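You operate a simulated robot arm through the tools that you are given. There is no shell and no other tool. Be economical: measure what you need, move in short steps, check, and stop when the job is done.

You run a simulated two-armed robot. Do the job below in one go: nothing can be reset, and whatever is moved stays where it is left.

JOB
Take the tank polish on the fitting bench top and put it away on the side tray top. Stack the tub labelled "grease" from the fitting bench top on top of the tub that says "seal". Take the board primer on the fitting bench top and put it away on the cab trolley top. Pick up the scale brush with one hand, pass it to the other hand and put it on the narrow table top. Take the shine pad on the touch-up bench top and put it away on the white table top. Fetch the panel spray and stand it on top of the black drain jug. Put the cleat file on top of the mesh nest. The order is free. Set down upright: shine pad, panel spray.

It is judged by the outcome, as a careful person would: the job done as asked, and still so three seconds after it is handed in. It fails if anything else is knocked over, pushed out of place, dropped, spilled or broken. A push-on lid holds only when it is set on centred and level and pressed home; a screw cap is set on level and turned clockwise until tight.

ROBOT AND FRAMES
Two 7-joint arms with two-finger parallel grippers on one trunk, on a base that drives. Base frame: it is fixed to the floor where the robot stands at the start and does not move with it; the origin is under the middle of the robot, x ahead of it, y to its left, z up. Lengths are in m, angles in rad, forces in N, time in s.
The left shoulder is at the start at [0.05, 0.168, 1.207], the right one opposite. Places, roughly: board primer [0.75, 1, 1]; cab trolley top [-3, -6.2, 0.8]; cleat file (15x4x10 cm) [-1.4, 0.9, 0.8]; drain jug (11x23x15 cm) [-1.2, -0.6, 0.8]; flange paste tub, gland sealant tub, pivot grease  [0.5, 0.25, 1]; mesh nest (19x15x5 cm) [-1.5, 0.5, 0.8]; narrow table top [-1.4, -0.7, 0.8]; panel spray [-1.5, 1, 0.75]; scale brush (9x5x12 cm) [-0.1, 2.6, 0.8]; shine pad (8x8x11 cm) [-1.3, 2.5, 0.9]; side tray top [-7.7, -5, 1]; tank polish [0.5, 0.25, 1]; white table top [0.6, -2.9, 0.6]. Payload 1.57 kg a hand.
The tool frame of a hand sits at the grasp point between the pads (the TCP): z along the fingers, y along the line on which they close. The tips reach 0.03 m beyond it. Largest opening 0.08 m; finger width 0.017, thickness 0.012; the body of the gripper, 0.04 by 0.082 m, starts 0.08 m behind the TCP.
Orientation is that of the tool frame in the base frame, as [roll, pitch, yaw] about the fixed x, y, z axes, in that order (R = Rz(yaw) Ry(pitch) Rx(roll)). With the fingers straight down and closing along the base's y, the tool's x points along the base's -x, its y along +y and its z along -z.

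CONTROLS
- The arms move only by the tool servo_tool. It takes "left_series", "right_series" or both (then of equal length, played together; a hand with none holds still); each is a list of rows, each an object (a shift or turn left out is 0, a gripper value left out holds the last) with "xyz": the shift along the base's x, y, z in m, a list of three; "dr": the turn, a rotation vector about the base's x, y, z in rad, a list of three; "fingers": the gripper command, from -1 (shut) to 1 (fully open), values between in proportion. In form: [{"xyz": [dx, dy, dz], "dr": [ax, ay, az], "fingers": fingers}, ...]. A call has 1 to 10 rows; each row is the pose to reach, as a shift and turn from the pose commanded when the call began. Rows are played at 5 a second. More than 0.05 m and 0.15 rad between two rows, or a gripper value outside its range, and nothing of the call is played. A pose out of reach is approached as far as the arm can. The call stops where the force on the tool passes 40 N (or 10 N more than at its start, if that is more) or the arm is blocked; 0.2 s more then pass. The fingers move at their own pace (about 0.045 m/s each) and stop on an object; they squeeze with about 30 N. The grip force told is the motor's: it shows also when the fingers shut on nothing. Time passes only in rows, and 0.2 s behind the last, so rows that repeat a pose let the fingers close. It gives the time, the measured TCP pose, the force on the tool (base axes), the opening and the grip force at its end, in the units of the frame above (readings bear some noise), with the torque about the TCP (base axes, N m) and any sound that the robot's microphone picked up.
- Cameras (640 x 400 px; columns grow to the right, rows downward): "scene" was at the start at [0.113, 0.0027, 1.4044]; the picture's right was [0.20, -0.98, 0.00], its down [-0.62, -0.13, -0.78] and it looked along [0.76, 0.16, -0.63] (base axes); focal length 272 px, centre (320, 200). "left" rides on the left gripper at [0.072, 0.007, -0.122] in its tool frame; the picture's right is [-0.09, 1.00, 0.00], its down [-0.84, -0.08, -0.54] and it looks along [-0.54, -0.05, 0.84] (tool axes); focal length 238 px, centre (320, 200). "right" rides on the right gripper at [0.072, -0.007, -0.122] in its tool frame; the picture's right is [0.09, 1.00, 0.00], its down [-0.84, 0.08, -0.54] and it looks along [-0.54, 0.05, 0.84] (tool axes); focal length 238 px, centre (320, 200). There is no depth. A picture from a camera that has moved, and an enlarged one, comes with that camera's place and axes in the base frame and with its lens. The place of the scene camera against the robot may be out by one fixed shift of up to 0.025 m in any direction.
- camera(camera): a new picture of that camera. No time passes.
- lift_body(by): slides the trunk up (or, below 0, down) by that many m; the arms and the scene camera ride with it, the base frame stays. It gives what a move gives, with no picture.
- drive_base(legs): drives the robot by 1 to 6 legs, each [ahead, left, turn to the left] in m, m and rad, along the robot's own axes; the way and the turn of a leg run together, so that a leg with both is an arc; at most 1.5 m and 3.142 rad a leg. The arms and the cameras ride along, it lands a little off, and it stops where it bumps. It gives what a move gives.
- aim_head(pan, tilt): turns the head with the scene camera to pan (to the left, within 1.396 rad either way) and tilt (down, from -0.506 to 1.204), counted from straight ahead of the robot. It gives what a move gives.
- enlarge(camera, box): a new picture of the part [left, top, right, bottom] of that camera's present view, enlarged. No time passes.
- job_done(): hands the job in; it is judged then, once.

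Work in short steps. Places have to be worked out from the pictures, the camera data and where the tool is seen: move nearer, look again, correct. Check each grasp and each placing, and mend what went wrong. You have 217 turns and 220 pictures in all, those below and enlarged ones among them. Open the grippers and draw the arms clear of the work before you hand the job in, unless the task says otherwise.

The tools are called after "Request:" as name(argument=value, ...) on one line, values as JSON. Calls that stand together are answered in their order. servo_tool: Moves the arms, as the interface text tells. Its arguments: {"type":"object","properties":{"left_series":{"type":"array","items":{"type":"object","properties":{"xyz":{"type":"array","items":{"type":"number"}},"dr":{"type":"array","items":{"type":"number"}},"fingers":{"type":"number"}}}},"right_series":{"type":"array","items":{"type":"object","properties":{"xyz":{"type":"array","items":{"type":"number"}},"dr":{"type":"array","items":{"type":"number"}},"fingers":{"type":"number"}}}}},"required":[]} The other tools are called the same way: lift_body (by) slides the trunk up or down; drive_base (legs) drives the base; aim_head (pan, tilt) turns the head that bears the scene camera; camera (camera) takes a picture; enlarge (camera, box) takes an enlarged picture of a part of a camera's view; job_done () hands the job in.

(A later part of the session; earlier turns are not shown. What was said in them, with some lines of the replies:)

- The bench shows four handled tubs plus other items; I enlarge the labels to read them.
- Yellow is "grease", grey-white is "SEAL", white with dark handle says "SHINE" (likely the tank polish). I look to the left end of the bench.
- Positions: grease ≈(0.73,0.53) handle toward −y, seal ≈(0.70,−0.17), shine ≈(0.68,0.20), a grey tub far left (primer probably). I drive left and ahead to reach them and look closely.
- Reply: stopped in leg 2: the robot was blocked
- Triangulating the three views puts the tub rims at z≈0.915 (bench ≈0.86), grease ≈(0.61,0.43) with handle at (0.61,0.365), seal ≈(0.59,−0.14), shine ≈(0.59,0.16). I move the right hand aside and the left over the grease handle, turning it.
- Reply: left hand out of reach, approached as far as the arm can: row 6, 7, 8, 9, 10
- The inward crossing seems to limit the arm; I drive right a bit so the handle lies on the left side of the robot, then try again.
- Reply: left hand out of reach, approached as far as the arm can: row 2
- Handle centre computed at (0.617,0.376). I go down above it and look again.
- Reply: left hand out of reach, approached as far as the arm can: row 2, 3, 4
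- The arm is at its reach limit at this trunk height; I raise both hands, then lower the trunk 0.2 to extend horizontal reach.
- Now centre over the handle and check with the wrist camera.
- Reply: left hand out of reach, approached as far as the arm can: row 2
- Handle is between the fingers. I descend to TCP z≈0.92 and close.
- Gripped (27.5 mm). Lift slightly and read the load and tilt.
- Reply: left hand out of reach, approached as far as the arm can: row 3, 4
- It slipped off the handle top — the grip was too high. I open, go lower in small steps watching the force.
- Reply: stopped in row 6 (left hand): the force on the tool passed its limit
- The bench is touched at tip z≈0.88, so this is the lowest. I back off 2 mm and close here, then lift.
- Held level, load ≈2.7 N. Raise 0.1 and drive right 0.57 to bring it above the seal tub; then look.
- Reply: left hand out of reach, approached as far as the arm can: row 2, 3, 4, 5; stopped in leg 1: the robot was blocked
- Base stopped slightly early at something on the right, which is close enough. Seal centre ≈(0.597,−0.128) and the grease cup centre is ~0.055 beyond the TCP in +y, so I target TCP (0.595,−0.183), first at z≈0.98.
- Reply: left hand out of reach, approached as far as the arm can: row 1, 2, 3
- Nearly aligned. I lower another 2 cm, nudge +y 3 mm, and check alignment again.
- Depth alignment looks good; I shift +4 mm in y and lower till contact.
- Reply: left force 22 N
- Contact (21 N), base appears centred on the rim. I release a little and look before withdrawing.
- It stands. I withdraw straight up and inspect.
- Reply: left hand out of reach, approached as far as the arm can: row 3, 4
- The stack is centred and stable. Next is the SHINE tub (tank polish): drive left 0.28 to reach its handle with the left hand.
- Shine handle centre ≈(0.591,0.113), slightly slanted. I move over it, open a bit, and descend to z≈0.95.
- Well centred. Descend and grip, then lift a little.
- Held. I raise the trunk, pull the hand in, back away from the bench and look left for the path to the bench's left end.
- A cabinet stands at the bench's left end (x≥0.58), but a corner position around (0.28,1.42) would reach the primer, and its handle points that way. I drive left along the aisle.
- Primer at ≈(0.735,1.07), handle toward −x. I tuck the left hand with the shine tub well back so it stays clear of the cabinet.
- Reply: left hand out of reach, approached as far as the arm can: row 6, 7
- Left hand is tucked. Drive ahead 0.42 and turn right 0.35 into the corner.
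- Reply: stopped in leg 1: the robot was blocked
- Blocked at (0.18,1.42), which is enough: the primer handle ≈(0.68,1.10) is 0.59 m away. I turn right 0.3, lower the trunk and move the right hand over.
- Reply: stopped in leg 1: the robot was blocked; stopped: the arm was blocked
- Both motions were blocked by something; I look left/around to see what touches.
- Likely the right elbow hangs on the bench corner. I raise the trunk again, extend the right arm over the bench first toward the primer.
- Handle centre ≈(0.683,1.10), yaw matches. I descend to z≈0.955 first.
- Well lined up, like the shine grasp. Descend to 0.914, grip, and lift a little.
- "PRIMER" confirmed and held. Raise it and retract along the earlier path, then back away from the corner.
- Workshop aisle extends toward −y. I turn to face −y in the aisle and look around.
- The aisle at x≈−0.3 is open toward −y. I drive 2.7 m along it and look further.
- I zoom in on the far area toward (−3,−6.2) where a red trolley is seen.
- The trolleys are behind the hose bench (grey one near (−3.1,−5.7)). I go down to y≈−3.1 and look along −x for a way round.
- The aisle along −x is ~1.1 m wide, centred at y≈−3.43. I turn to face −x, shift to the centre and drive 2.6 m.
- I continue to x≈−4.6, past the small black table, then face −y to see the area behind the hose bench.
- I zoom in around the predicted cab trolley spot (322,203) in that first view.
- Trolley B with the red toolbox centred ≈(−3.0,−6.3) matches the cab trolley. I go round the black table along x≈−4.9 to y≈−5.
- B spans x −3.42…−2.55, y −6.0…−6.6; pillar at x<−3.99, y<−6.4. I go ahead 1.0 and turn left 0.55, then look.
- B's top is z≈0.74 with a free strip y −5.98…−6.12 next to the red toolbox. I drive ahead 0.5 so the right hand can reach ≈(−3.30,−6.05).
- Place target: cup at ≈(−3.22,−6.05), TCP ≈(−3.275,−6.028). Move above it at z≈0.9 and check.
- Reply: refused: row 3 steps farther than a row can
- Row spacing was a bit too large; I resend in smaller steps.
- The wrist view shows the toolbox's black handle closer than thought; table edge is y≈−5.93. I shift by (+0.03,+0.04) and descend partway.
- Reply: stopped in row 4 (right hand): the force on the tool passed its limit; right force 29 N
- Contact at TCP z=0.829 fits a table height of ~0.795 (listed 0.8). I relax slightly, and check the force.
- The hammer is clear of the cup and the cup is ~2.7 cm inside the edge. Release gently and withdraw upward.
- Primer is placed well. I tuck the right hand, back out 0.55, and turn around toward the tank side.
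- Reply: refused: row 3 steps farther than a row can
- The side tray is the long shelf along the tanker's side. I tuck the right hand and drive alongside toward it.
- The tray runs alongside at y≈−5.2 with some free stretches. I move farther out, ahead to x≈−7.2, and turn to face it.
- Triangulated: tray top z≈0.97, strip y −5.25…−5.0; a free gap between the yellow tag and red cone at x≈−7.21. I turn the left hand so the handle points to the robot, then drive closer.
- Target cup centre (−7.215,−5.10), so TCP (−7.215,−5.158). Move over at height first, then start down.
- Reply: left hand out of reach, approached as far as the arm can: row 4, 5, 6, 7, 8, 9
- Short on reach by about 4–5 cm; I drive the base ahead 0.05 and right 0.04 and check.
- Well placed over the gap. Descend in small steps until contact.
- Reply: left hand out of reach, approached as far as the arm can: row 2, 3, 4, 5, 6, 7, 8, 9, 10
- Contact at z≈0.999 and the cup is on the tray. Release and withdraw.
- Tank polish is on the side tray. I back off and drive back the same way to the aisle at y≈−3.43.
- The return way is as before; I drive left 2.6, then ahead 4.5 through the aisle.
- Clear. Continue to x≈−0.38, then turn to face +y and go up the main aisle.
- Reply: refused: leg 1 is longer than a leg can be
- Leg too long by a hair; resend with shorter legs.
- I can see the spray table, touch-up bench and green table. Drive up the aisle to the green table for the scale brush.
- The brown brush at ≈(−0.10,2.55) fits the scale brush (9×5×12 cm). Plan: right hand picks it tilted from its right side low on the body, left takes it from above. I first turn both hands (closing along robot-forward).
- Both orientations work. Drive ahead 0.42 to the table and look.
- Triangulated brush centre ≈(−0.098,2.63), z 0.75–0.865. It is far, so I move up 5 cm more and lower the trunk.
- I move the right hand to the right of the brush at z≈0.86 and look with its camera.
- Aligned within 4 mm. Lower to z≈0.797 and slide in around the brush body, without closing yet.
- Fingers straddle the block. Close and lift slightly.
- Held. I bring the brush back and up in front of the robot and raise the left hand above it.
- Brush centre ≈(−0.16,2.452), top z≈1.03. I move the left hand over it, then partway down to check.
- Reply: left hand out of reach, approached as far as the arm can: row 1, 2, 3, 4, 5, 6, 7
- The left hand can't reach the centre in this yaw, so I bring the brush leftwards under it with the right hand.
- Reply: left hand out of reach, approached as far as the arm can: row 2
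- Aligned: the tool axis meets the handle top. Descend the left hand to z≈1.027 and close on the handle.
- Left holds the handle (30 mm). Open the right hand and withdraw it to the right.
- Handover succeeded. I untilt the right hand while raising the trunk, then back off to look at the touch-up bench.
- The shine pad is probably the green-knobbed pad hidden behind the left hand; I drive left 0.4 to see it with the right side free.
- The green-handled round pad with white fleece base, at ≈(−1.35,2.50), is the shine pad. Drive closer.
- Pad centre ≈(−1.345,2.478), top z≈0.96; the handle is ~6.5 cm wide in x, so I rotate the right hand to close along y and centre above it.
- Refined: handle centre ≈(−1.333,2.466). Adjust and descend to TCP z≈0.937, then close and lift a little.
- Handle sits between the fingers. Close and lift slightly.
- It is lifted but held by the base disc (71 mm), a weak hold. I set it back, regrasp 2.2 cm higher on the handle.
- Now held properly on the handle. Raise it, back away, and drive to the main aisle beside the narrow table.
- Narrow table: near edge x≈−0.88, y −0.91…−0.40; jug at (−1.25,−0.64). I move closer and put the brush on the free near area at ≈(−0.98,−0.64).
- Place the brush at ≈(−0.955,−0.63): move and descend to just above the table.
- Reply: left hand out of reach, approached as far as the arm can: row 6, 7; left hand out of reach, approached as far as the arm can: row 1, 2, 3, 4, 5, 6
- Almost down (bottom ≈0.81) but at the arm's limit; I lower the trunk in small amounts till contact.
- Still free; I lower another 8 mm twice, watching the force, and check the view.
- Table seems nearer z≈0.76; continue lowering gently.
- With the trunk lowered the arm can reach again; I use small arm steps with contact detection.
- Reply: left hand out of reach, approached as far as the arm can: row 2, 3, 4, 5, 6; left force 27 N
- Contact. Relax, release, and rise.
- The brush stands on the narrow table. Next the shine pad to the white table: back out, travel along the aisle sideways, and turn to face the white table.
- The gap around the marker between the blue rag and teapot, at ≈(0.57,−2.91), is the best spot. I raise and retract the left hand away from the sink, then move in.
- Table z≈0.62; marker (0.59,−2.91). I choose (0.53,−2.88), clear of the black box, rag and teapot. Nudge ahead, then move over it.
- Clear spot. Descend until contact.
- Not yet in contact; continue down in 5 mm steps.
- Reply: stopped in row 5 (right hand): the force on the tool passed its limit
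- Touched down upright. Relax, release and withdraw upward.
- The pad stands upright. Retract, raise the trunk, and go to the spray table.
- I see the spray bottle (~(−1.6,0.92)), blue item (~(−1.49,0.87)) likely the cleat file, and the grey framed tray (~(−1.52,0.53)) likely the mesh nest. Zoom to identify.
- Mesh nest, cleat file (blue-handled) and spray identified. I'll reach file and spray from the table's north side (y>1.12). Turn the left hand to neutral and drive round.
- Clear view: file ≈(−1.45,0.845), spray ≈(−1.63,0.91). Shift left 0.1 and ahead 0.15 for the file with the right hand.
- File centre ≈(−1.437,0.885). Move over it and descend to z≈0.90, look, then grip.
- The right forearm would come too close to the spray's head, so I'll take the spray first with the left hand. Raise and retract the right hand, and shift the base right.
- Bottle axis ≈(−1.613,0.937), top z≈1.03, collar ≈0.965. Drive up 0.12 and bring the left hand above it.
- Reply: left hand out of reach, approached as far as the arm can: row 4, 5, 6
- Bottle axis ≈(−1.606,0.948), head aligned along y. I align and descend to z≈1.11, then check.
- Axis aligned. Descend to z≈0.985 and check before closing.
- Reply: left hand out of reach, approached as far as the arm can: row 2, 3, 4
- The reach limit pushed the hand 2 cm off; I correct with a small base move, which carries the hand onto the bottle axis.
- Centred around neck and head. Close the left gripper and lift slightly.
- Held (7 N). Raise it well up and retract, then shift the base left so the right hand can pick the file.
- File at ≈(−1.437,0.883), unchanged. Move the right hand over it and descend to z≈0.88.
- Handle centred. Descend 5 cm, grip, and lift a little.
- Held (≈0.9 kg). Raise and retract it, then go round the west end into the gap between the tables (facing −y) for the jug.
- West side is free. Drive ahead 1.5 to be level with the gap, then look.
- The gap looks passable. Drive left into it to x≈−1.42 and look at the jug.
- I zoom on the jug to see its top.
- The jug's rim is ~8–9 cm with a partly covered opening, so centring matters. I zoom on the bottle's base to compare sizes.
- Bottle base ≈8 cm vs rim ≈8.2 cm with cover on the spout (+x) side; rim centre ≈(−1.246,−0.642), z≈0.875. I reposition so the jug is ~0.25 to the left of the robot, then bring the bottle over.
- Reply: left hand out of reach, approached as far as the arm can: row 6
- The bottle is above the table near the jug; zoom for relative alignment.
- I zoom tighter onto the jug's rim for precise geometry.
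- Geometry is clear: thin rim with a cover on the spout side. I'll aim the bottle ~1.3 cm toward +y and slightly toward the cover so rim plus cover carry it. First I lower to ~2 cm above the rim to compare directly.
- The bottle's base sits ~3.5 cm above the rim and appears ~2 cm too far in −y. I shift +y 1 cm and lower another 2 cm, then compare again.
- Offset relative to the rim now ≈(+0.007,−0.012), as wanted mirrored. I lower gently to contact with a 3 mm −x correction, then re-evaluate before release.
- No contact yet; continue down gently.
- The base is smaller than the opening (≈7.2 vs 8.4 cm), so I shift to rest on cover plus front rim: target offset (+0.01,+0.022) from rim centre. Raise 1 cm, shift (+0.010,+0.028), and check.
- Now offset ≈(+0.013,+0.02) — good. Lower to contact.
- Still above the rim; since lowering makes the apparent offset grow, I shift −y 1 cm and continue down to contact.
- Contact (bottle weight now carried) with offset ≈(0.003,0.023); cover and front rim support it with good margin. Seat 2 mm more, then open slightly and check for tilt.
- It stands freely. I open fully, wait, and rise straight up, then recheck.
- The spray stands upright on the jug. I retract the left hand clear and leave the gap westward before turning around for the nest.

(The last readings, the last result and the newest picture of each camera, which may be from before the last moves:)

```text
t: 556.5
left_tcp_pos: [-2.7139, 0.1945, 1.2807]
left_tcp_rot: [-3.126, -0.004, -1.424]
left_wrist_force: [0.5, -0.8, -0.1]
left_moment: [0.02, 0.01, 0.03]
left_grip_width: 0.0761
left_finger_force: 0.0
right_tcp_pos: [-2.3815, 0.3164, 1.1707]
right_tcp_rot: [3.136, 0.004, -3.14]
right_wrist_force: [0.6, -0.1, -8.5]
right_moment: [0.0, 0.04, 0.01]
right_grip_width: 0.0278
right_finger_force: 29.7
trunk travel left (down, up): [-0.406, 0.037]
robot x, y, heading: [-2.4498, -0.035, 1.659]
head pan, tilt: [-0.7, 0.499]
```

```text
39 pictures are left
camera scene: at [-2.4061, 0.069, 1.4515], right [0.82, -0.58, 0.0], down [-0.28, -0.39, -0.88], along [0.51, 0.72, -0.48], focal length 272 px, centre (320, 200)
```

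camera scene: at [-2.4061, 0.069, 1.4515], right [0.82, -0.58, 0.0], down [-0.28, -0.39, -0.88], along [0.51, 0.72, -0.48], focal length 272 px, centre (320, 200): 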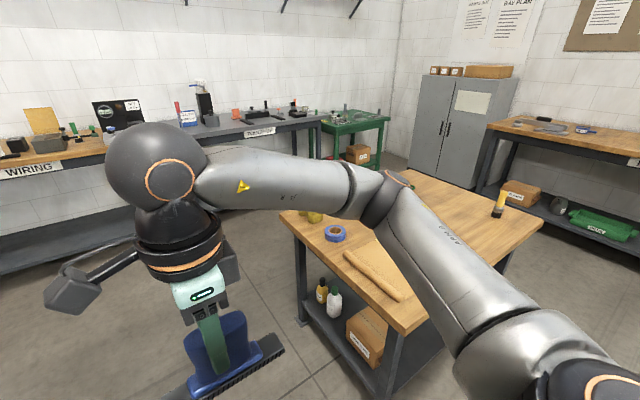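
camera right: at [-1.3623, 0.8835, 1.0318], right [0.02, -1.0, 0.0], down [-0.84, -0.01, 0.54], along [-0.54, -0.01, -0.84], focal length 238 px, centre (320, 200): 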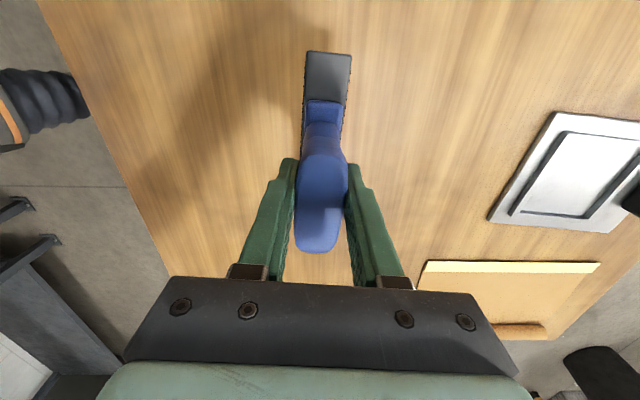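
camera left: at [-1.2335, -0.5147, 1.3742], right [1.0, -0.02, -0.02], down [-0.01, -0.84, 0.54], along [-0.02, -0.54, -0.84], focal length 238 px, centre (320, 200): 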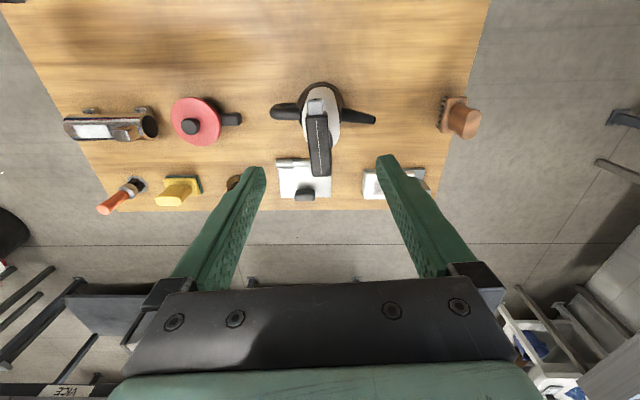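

Correct the heading and drive right into the gap to x≈−1.73.

Request:
drive_base(legs=[[0.0, 0.0, -0.09], [0.0, -0.4, 0.0], [0.0, -0.32, 0.0]])

Request:
aim_head(pan=-0.2, tilt=0.75)

Request:
camera(camera="scene")

Request:
camera(camera="right")

```text
t: 561.2
left_tcp_pos: [-1.9744, 0.2128, 1.2809]
left_tcp_rot: [-3.128, -0.005, -1.517]
left_wrist_force: [-0.1, -0.3, -0.3]
left_moment: [-0.03, 0.03, 0.02]
left_grip_width: 0.0761
left_finger_force: 0.1
right_tcp_pos: [-1.6319, 0.3024, 1.1694]
right_tcp_rot: [3.138, 0.002, 3.052]
right_wrist_force: [0.3, -0.9, -8.5]
right_moment: [-0.01, 0.08, 0.02]
right_grip_width: 0.028
right_finger_force: 30.1
trunk travel left (down, up): [-0.406, 0.037]
robot x, y, heading: [-1.7291, -0.0371, 1.568]
head pan, tilt: [-0.7, 0.499]
```

```text
t: 562.2
left_tcp_pos: [-1.9743, 0.2107, 1.2809]
left_tcp_rot: [-3.127, -0.005, -1.516]
left_wrist_force: [-0.7, -0.5, -0.7]
left_moment: [0.03, 0.0, -0.01]
left_grip_width: 0.0759
left_finger_force: 0.1
right_tcp_pos: [-1.6333, 0.3025, 1.1689]
right_tcp_rot: [3.139, 0.002, 3.052]
right_wrist_force: [0.5, 0.2, -8.3]
right_moment: [-0.02, 0.04, 0.01]
right_grip_width: 0.0282
right_finger_force: 29.6
trunk travel left (down, up): [-0.406, 0.037]
robot x, y, heading: [-1.7282, -0.037, 1.559]
head pan, tilt: [-0.201, 0.75]
```

```text
38 pictures are left
camera scene: at [-1.7201, 0.0703, 1.4296], right [0.98, -0.21, 0.0], down [-0.14, -0.67, -0.73], along [0.15, 0.72, -0.68], focal length 272 px, centre (320, 200)
```

scene: 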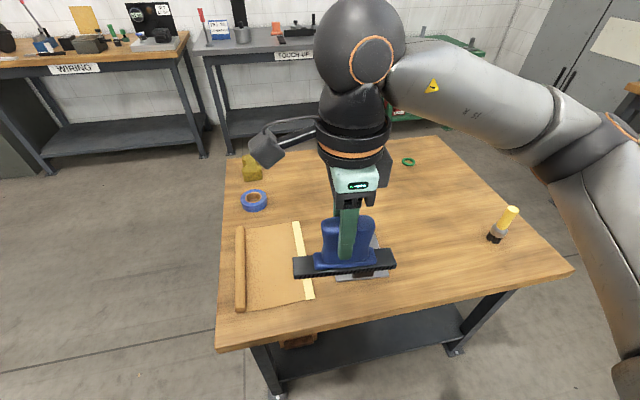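

```text
37 pictures are left
camera right: at [-1.7052, 0.3019, 1.2924], right [0.0, 1.0, 0.0], down [0.84, 0.0, 0.54], along [0.54, 0.0, -0.84], focal length 238 px, centre (320, 200)
```

right: 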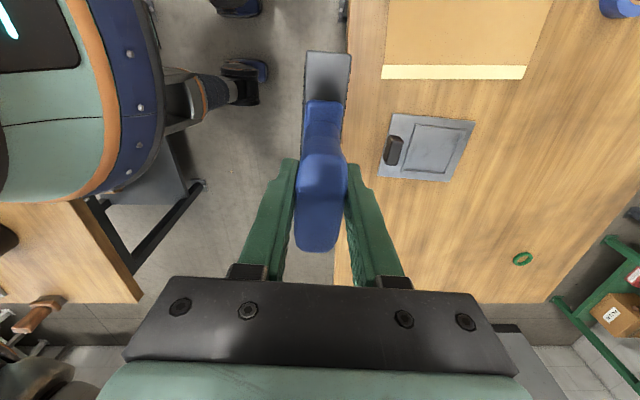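

The wrist camera locates the nest: frame centre ≈(−1.503,0.555), plate along x like the file. Drive ahead 0.1, then move over and down to z≈0.95.

Request:
drive_base(legs=[[0.1, 0.0, 0.0]])

Request:
servo_tool(right_series=[{"xyz": [0.03, 0.035, 0]}, {"xyz": [0.06, 0.07, 0]}, {"xyz": [0.09, 0.105, 0]}, {"xyz": [0.12, 0.135, 0]}, {"xyz": [0.13, 0.153, -0.02]}, {"xyz": [0.13, 0.153, -0.065]}, {"xyz": [0.13, 0.153, -0.11]}, {"xyz": [0.13, 0.153, -0.155]}, {"xyz": [0.13, 0.153, -0.2]}])

Request:
camera(camera="right")

Request:
enlarge(camera="scene", box=[240, 150, 480, 330])

```text
t: 563.3
left_tcp_pos: [-1.9744, 0.3116, 1.2806]
left_tcp_rot: [-3.126, -0.006, -1.517]
left_wrist_force: [0.1, 0.8, -0.5]
left_moment: [-0.02, -0.02, -0.03]
left_grip_width: 0.0757
left_finger_force: 0.1
right_tcp_pos: [-1.6324, 0.4026, 1.1703]
right_tcp_rot: [-3.142, 0.002, 3.055]
right_wrist_force: [0.5, -0.4, -8.4]
right_moment: [0.02, 0.04, 0.0]
right_grip_width: 0.0278
right_finger_force: 29.9
trunk travel left (down, up): [-0.406, 0.037]
robot x, y, heading: [-1.7279, 0.0658, 1.565]
head pan, tilt: [-0.201, 0.75]
```

```text
t: 565.3
left_tcp_pos: [-1.9732, 0.3117, 1.2793]
left_tcp_rot: [-3.128, -0.006, -1.517]
left_wrist_force: [0.1, -0.3, 0.1]
left_moment: [0.01, -0.01, 0.0]
left_grip_width: 0.0758
left_finger_force: 0.0
right_tcp_pos: [-1.5022, 0.5537, 0.9672]
right_tcp_rot: [3.138, 0.004, 3.054]
right_wrist_force: [0.0, 0.4, -9.1]
right_moment: [-0.05, 0.06, -0.03]
right_grip_width: 0.0278
right_finger_force: 30.2
trunk travel left (down, up): [-0.406, 0.037]
robot x, y, heading: [-1.726, 0.0592, 1.562]
head pan, tilt: [-0.201, 0.75]
```

```text
36 pictures are left
camera right: at [-1.5738, 0.5525, 1.0912], right [0.0, 1.0, 0.0], down [0.84, 0.0, 0.54], along [0.54, 0.01, -0.84], focal length 238 px, centre (320, 200)
```

right: 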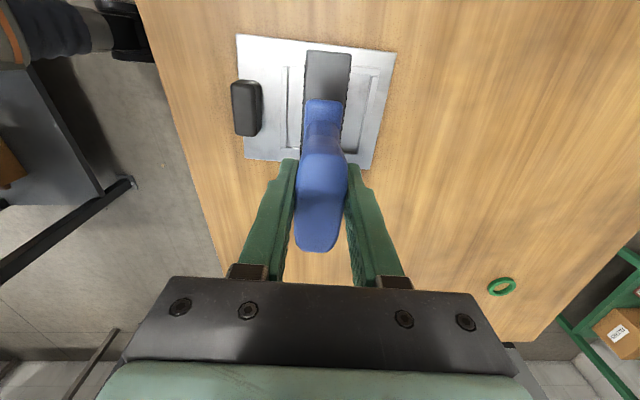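

```text
2.22 times, centred on (360, 240) of scene
camera zoom: at [-1.719, 0.1698, 1.4295], right [0.98, -0.21, 0.0], down [-0.14, -0.67, -0.73], along [0.15, 0.71, -0.68], focal length 605 px, centre (231, 111)
```

zoom: 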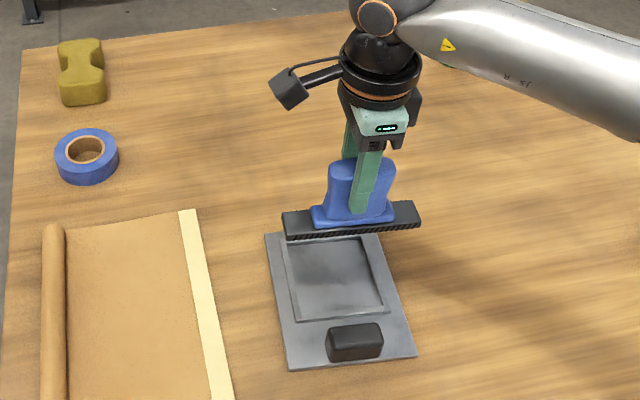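

Well aligned: frame centre y≈0.561. Shift +6 mm in y and descend to contact.

Request:
servo_tool(right_series=[{"xyz": [0, 0.006, -0.03]}, {"xyz": [0, 0.006, -0.06]}, {"xyz": [0, 0.006, -0.08]}, {"xyz": [0, 0.006, -0.09]}, {"xyz": [0, 0.006, -0.095]}, {"xyz": [0, 0.006, -0.1]}, {"xyz": [0, 0.006, -0.105]}, {"xyz": [0, 0.006, -0.11]}, {"xyz": [0, 0.006, -0.115]}, {"xyz": [0, 0.006, -0.12]}])

Request:
camera(camera="right")

Request:
enlarge(camera="scene", box=[280, 190, 440, 320])

```text
t: 567.5
left_tcp_pos: [-1.974, 0.308, 1.2823]
left_tcp_rot: [-3.126, -0.004, -1.517]
left_wrist_force: [-0.4, 1.5, -0.4]
left_moment: [0.01, -0.01, -0.02]
left_grip_width: 0.0759
left_finger_force: 0.0
right_tcp_pos: [-1.5024, 0.5601, 0.8553]
right_tcp_rot: [3.13, 0.001, 3.053]
right_wrist_force: [2.8, -5.8, 24.2]
right_moment: [-0.93, 0.05, -0.1]
right_grip_width: 0.0272
right_finger_force: 30.0
trunk travel left (down, up): [-0.406, 0.037]
robot x, y, heading: [-1.7294, 0.064, 1.562]
head pan, tilt: [-0.201, 0.75]
```

```text
34 pictures are left
camera right: at [-1.5747, 0.558, 0.9785], right [0.0, 1.0, 0.01], down [0.84, 0.0, 0.54], along [0.54, 0.01, -0.84], focal length 238 px, centre (320, 200)
```

right: 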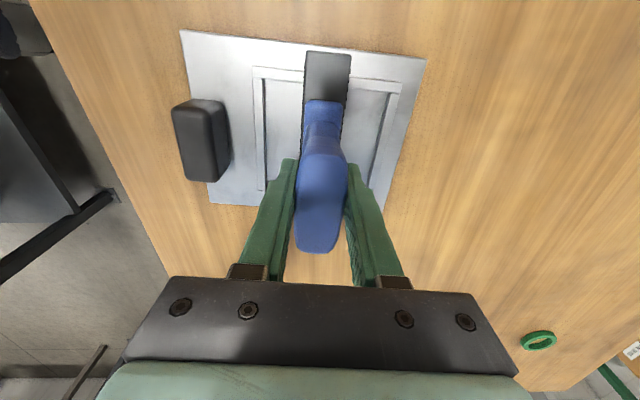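

```text
3.08 times, centred on (360, 255) of scene
camera zoom: at [-1.7202, 0.1654, 1.4306], right [0.98, -0.21, 0.0], down [-0.14, -0.67, -0.73], along [0.15, 0.72, -0.68], focal length 838 px, centre (197, 31)
```

zoom: 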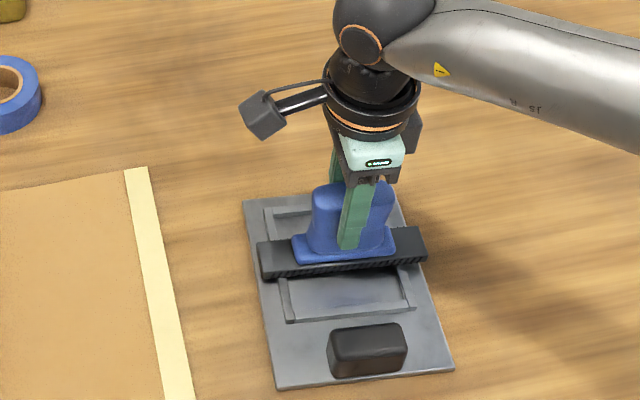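

It rests squarely across the nest frame. Relax, release, and rise.

Request:
servo_tool(right_series=[{"xyz": [0, 0, 0.004]}, {"xyz": [0, 0, 0.004], "fingers": -0.1}, {"xyz": [0, 0, 0.004], "fingers": 0.3}, {"xyz": [0, 0, 0.004], "fingers": 0.6}, {"xyz": [0, 0, 0.03]}, {"xyz": [0, 0, 0.07]}, {"xyz": [0, 0, 0.11]}, {"xyz": [0, 0, 0.155]}, {"xyz": [-0.01, -0.02, 0.2]}, {"xyz": [-0.02, -0.05, 0.235]}])

Request:
camera(camera="right")

Request:
enlarge(camera="scene", box=[260, 170, 460, 330])

```text
refused: row 9 steps farther than a row can; nothing moved
```

```text
32 pictures are left
camera right: at [-1.5747, 0.558, 0.9785], right [0.0, 1.0, 0.01], down [0.84, 0.0, 0.54], along [0.54, 0.01, -0.84], focal length 238 px, centre (320, 200)
```

right: 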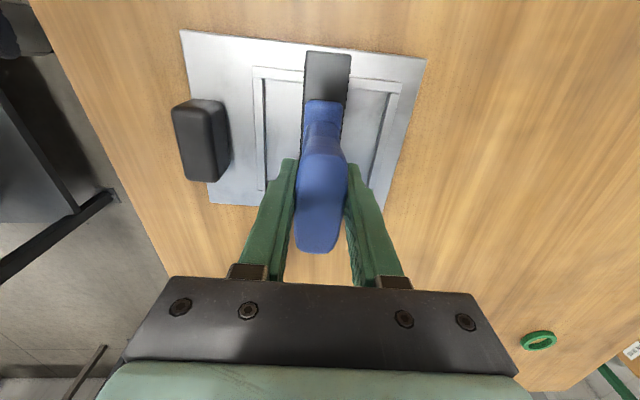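

```text
2.50 times, centred on (360, 250) of scene
camera zoom: at [-1.7202, 0.1654, 1.4306], right [0.98, -0.21, 0.0], down [-0.14, -0.67, -0.73], along [0.15, 0.72, -0.68], focal length 681 px, centre (220, 75)
```

zoom: 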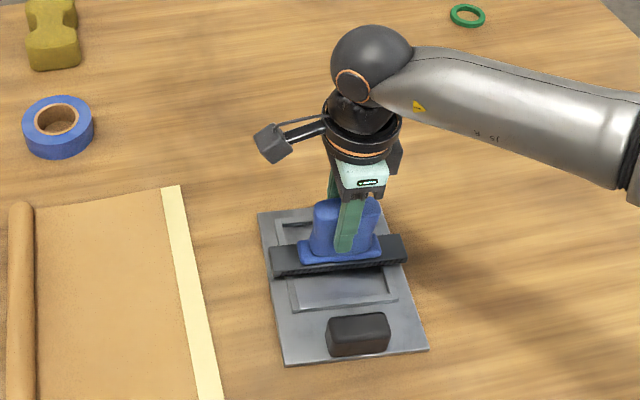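

A step was a hair too large; resend with smaller steps.

Request:
servo_tool(right_series=[{"xyz": [0, 0, 0.004]}, {"xyz": [0, 0, 0.004], "fingers": -0.1}, {"xyz": [0, 0, 0.004], "fingers": 0.3}, {"xyz": [0, 0, 0.004], "fingers": 0.6}, {"xyz": [0, 0, 0.03]}, {"xyz": [0, 0, 0.07]}, {"xyz": [0, 0, 0.11]}, {"xyz": [0, 0, 0.15]}, {"xyz": [0, -0.02, 0.19]}, {"xyz": [0, -0.05, 0.22]}])

Request:
camera(camera="right")

Request:
enlarge(camera="scene", box=[260, 170, 460, 330])

```text
t: 569.7
left_tcp_pos: [-1.9751, 0.3099, 1.2808]
left_tcp_rot: [-3.126, -0.003, -1.518]
left_wrist_force: [-0.5, 0.8, 0.6]
left_moment: [-0.01, -0.01, 0.02]
left_grip_width: 0.076
left_finger_force: 0.0
right_tcp_pos: [-1.5034, 0.5068, 1.0705]
right_tcp_rot: [3.139, 0.003, 3.052]
right_wrist_force: [0.7, -0.4, 0.1]
right_moment: [0.01, 0.01, 0.04]
right_grip_width: 0.0641
right_finger_force: 0.1
trunk travel left (down, up): [-0.406, 0.037]
robot x, y, heading: [-1.7261, 0.0619, 1.565]
head pan, tilt: [-0.201, 0.75]
```

```text
30 pictures are left
camera right: at [-1.5756, 0.5062, 1.1924], right [0.0, 1.0, 0.0], down [0.84, 0.0, 0.55], along [0.55, 0.01, -0.84], focal length 238 px, centre (320, 200)
```

right: 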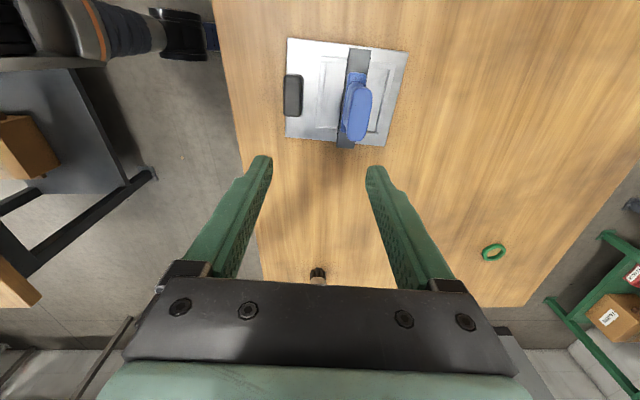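

```text
2.50 times, centred on (360, 250) of scene
camera zoom: at [-1.7197, 0.168, 1.4297], right [0.98, -0.21, 0.0], down [-0.14, -0.67, -0.73], along [0.15, 0.72, -0.68], focal length 681 px, centre (220, 75)
```

zoom: 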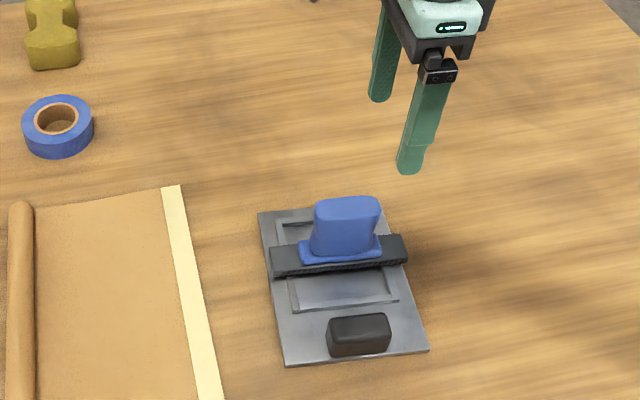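

File is placed. I retract the right hand, leave the gap, and check the spray still stands.

Request:
servo_tool(right_series=[{"xyz": [-0.02, -0.04, 0.02]}, {"xyz": [-0.04, -0.08, 0.04]}, {"xyz": [-0.05, -0.12, 0.06]}, {"xyz": [-0.06, -0.16, 0.08]}])

Request:
drive_base(legs=[[-0.08, 0.0, 0.0], [0.0, 0.8, 0.0]])

Request:
aim_head(pan=-1.39, tilt=0.45)

Request:
camera(camera="scene")

```text
t: 570.7
left_tcp_pos: [-1.9743, 0.31, 1.2807]
left_tcp_rot: [-3.126, -0.003, -1.517]
left_wrist_force: [-0.4, 0.0, 0.1]
left_moment: [0.0, -0.02, -0.01]
left_grip_width: 0.0759
left_finger_force: 0.0
right_tcp_pos: [-1.565, 0.3499, 1.1511]
right_tcp_rot: [3.139, 0.005, 3.052]
right_wrist_force: [0.1, 0.5, -0.5]
right_moment: [0.0, 0.0, -0.01]
right_grip_width: 0.0642
right_finger_force: 0.1
trunk travel left (down, up): [-0.406, 0.037]
robot x, y, heading: [-1.7264, 0.0605, 1.56]
head pan, tilt: [-0.201, 0.75]
```

```text
t: 575.7
left_tcp_pos: [-2.7892, 0.238, 1.2801]
left_tcp_rot: [-3.126, -0.004, -1.518]
left_wrist_force: [0.1, 0.3, 0.2]
left_moment: [0.02, -0.03, 0.01]
left_grip_width: 0.076
left_finger_force: 0.1
right_tcp_pos: [-2.3799, 0.2798, 1.151]
right_tcp_rot: [3.139, 0.003, 3.054]
right_wrist_force: [-0.6, 0.5, -0.1]
right_moment: [-0.03, 0.0, 0.02]
right_grip_width: 0.0639
right_finger_force: 0.1
trunk travel left (down, up): [-0.406, 0.037]
robot x, y, heading: [-2.5362, -0.0102, 1.559]
head pan, tilt: [-0.201, 0.75]
```

```text
t: 577.1
left_tcp_pos: [-2.7891, 0.2377, 1.2811]
left_tcp_rot: [-3.125, -0.005, -1.515]
left_wrist_force: [0.4, -0.8, 0.2]
left_moment: [-0.01, -0.01, -0.02]
left_grip_width: 0.076
left_finger_force: 0.1
right_tcp_pos: [-2.3789, 0.2787, 1.1512]
right_tcp_rot: [3.138, 0.005, 3.054]
right_wrist_force: [0.4, -0.1, -0.1]
right_moment: [-0.01, 0.0, 0.0]
right_grip_width: 0.0643
right_finger_force: 0.0
trunk travel left (down, up): [-0.406, 0.037]
robot x, y, heading: [-2.5434, -0.007, 1.562]
head pan, tilt: [-1.389, 0.45]
```

```text
28 pictures are left
camera scene: at [-2.4606, 0.0312, 1.4561], right [0.17, -0.98, 0.0], down [-0.43, -0.08, -0.9], along [0.89, 0.16, -0.44], focal length 272 px, centre (320, 200)
```

scene: 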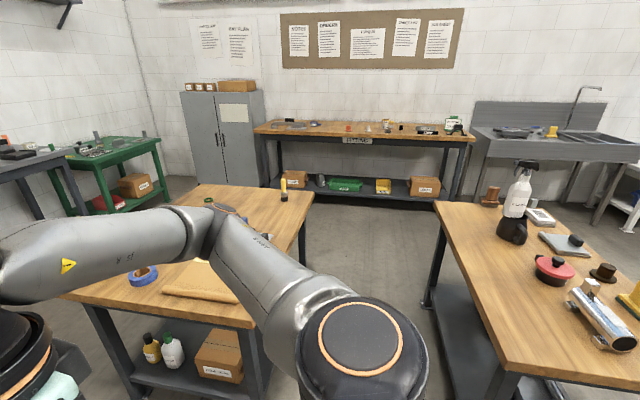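

Request:
enlarge(camera="scene", box=[460, 140, 600, 260])

Request:
enlarge(camera="scene", box=[340, 100, 480, 150])

```text
3.33 times, centred on (530, 200) of scene
camera zoom: at [-2.4606, 0.0312, 1.4561], right [0.17, -0.98, 0.0], down [-0.43, -0.08, -0.9], along [0.89, 0.16, -0.44], focal length 908 px, centre (-380, 200)
```

zoom: 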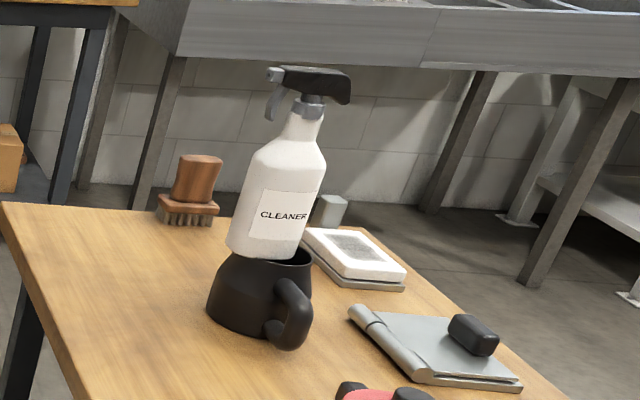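

```text
4.57 times, centred on (410, 125) of scene
camera zoom: at [-2.4606, 0.0312, 1.4561], right [0.17, -0.98, 0.0], down [-0.43, -0.08, -0.9], along [0.89, 0.16, -0.44], focal length 1245 px, centre (-91, 543)
```

zoom: 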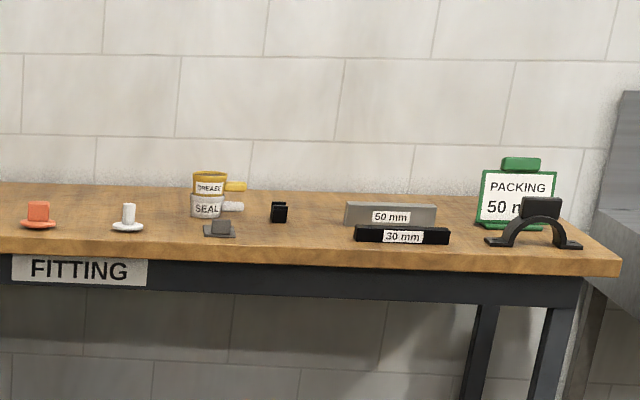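

Everything is in its place: the spray stands upright on the jug, the stack on the bench is intact, and both hands are open and clear. I hand the job in.

Request:
job_done()

```text
The job is handed in.
```

All seven tasks are done and handed in. I rechecked the grease-on-seal stack and the panel spray from a distance just before handing in, and both were still standing. The other five I checked only when I set them down.

The panel spray stands off-centre on the drain jug, because its base is narrower than the jug's opening, so it rests on the jug's part cover and front rim.
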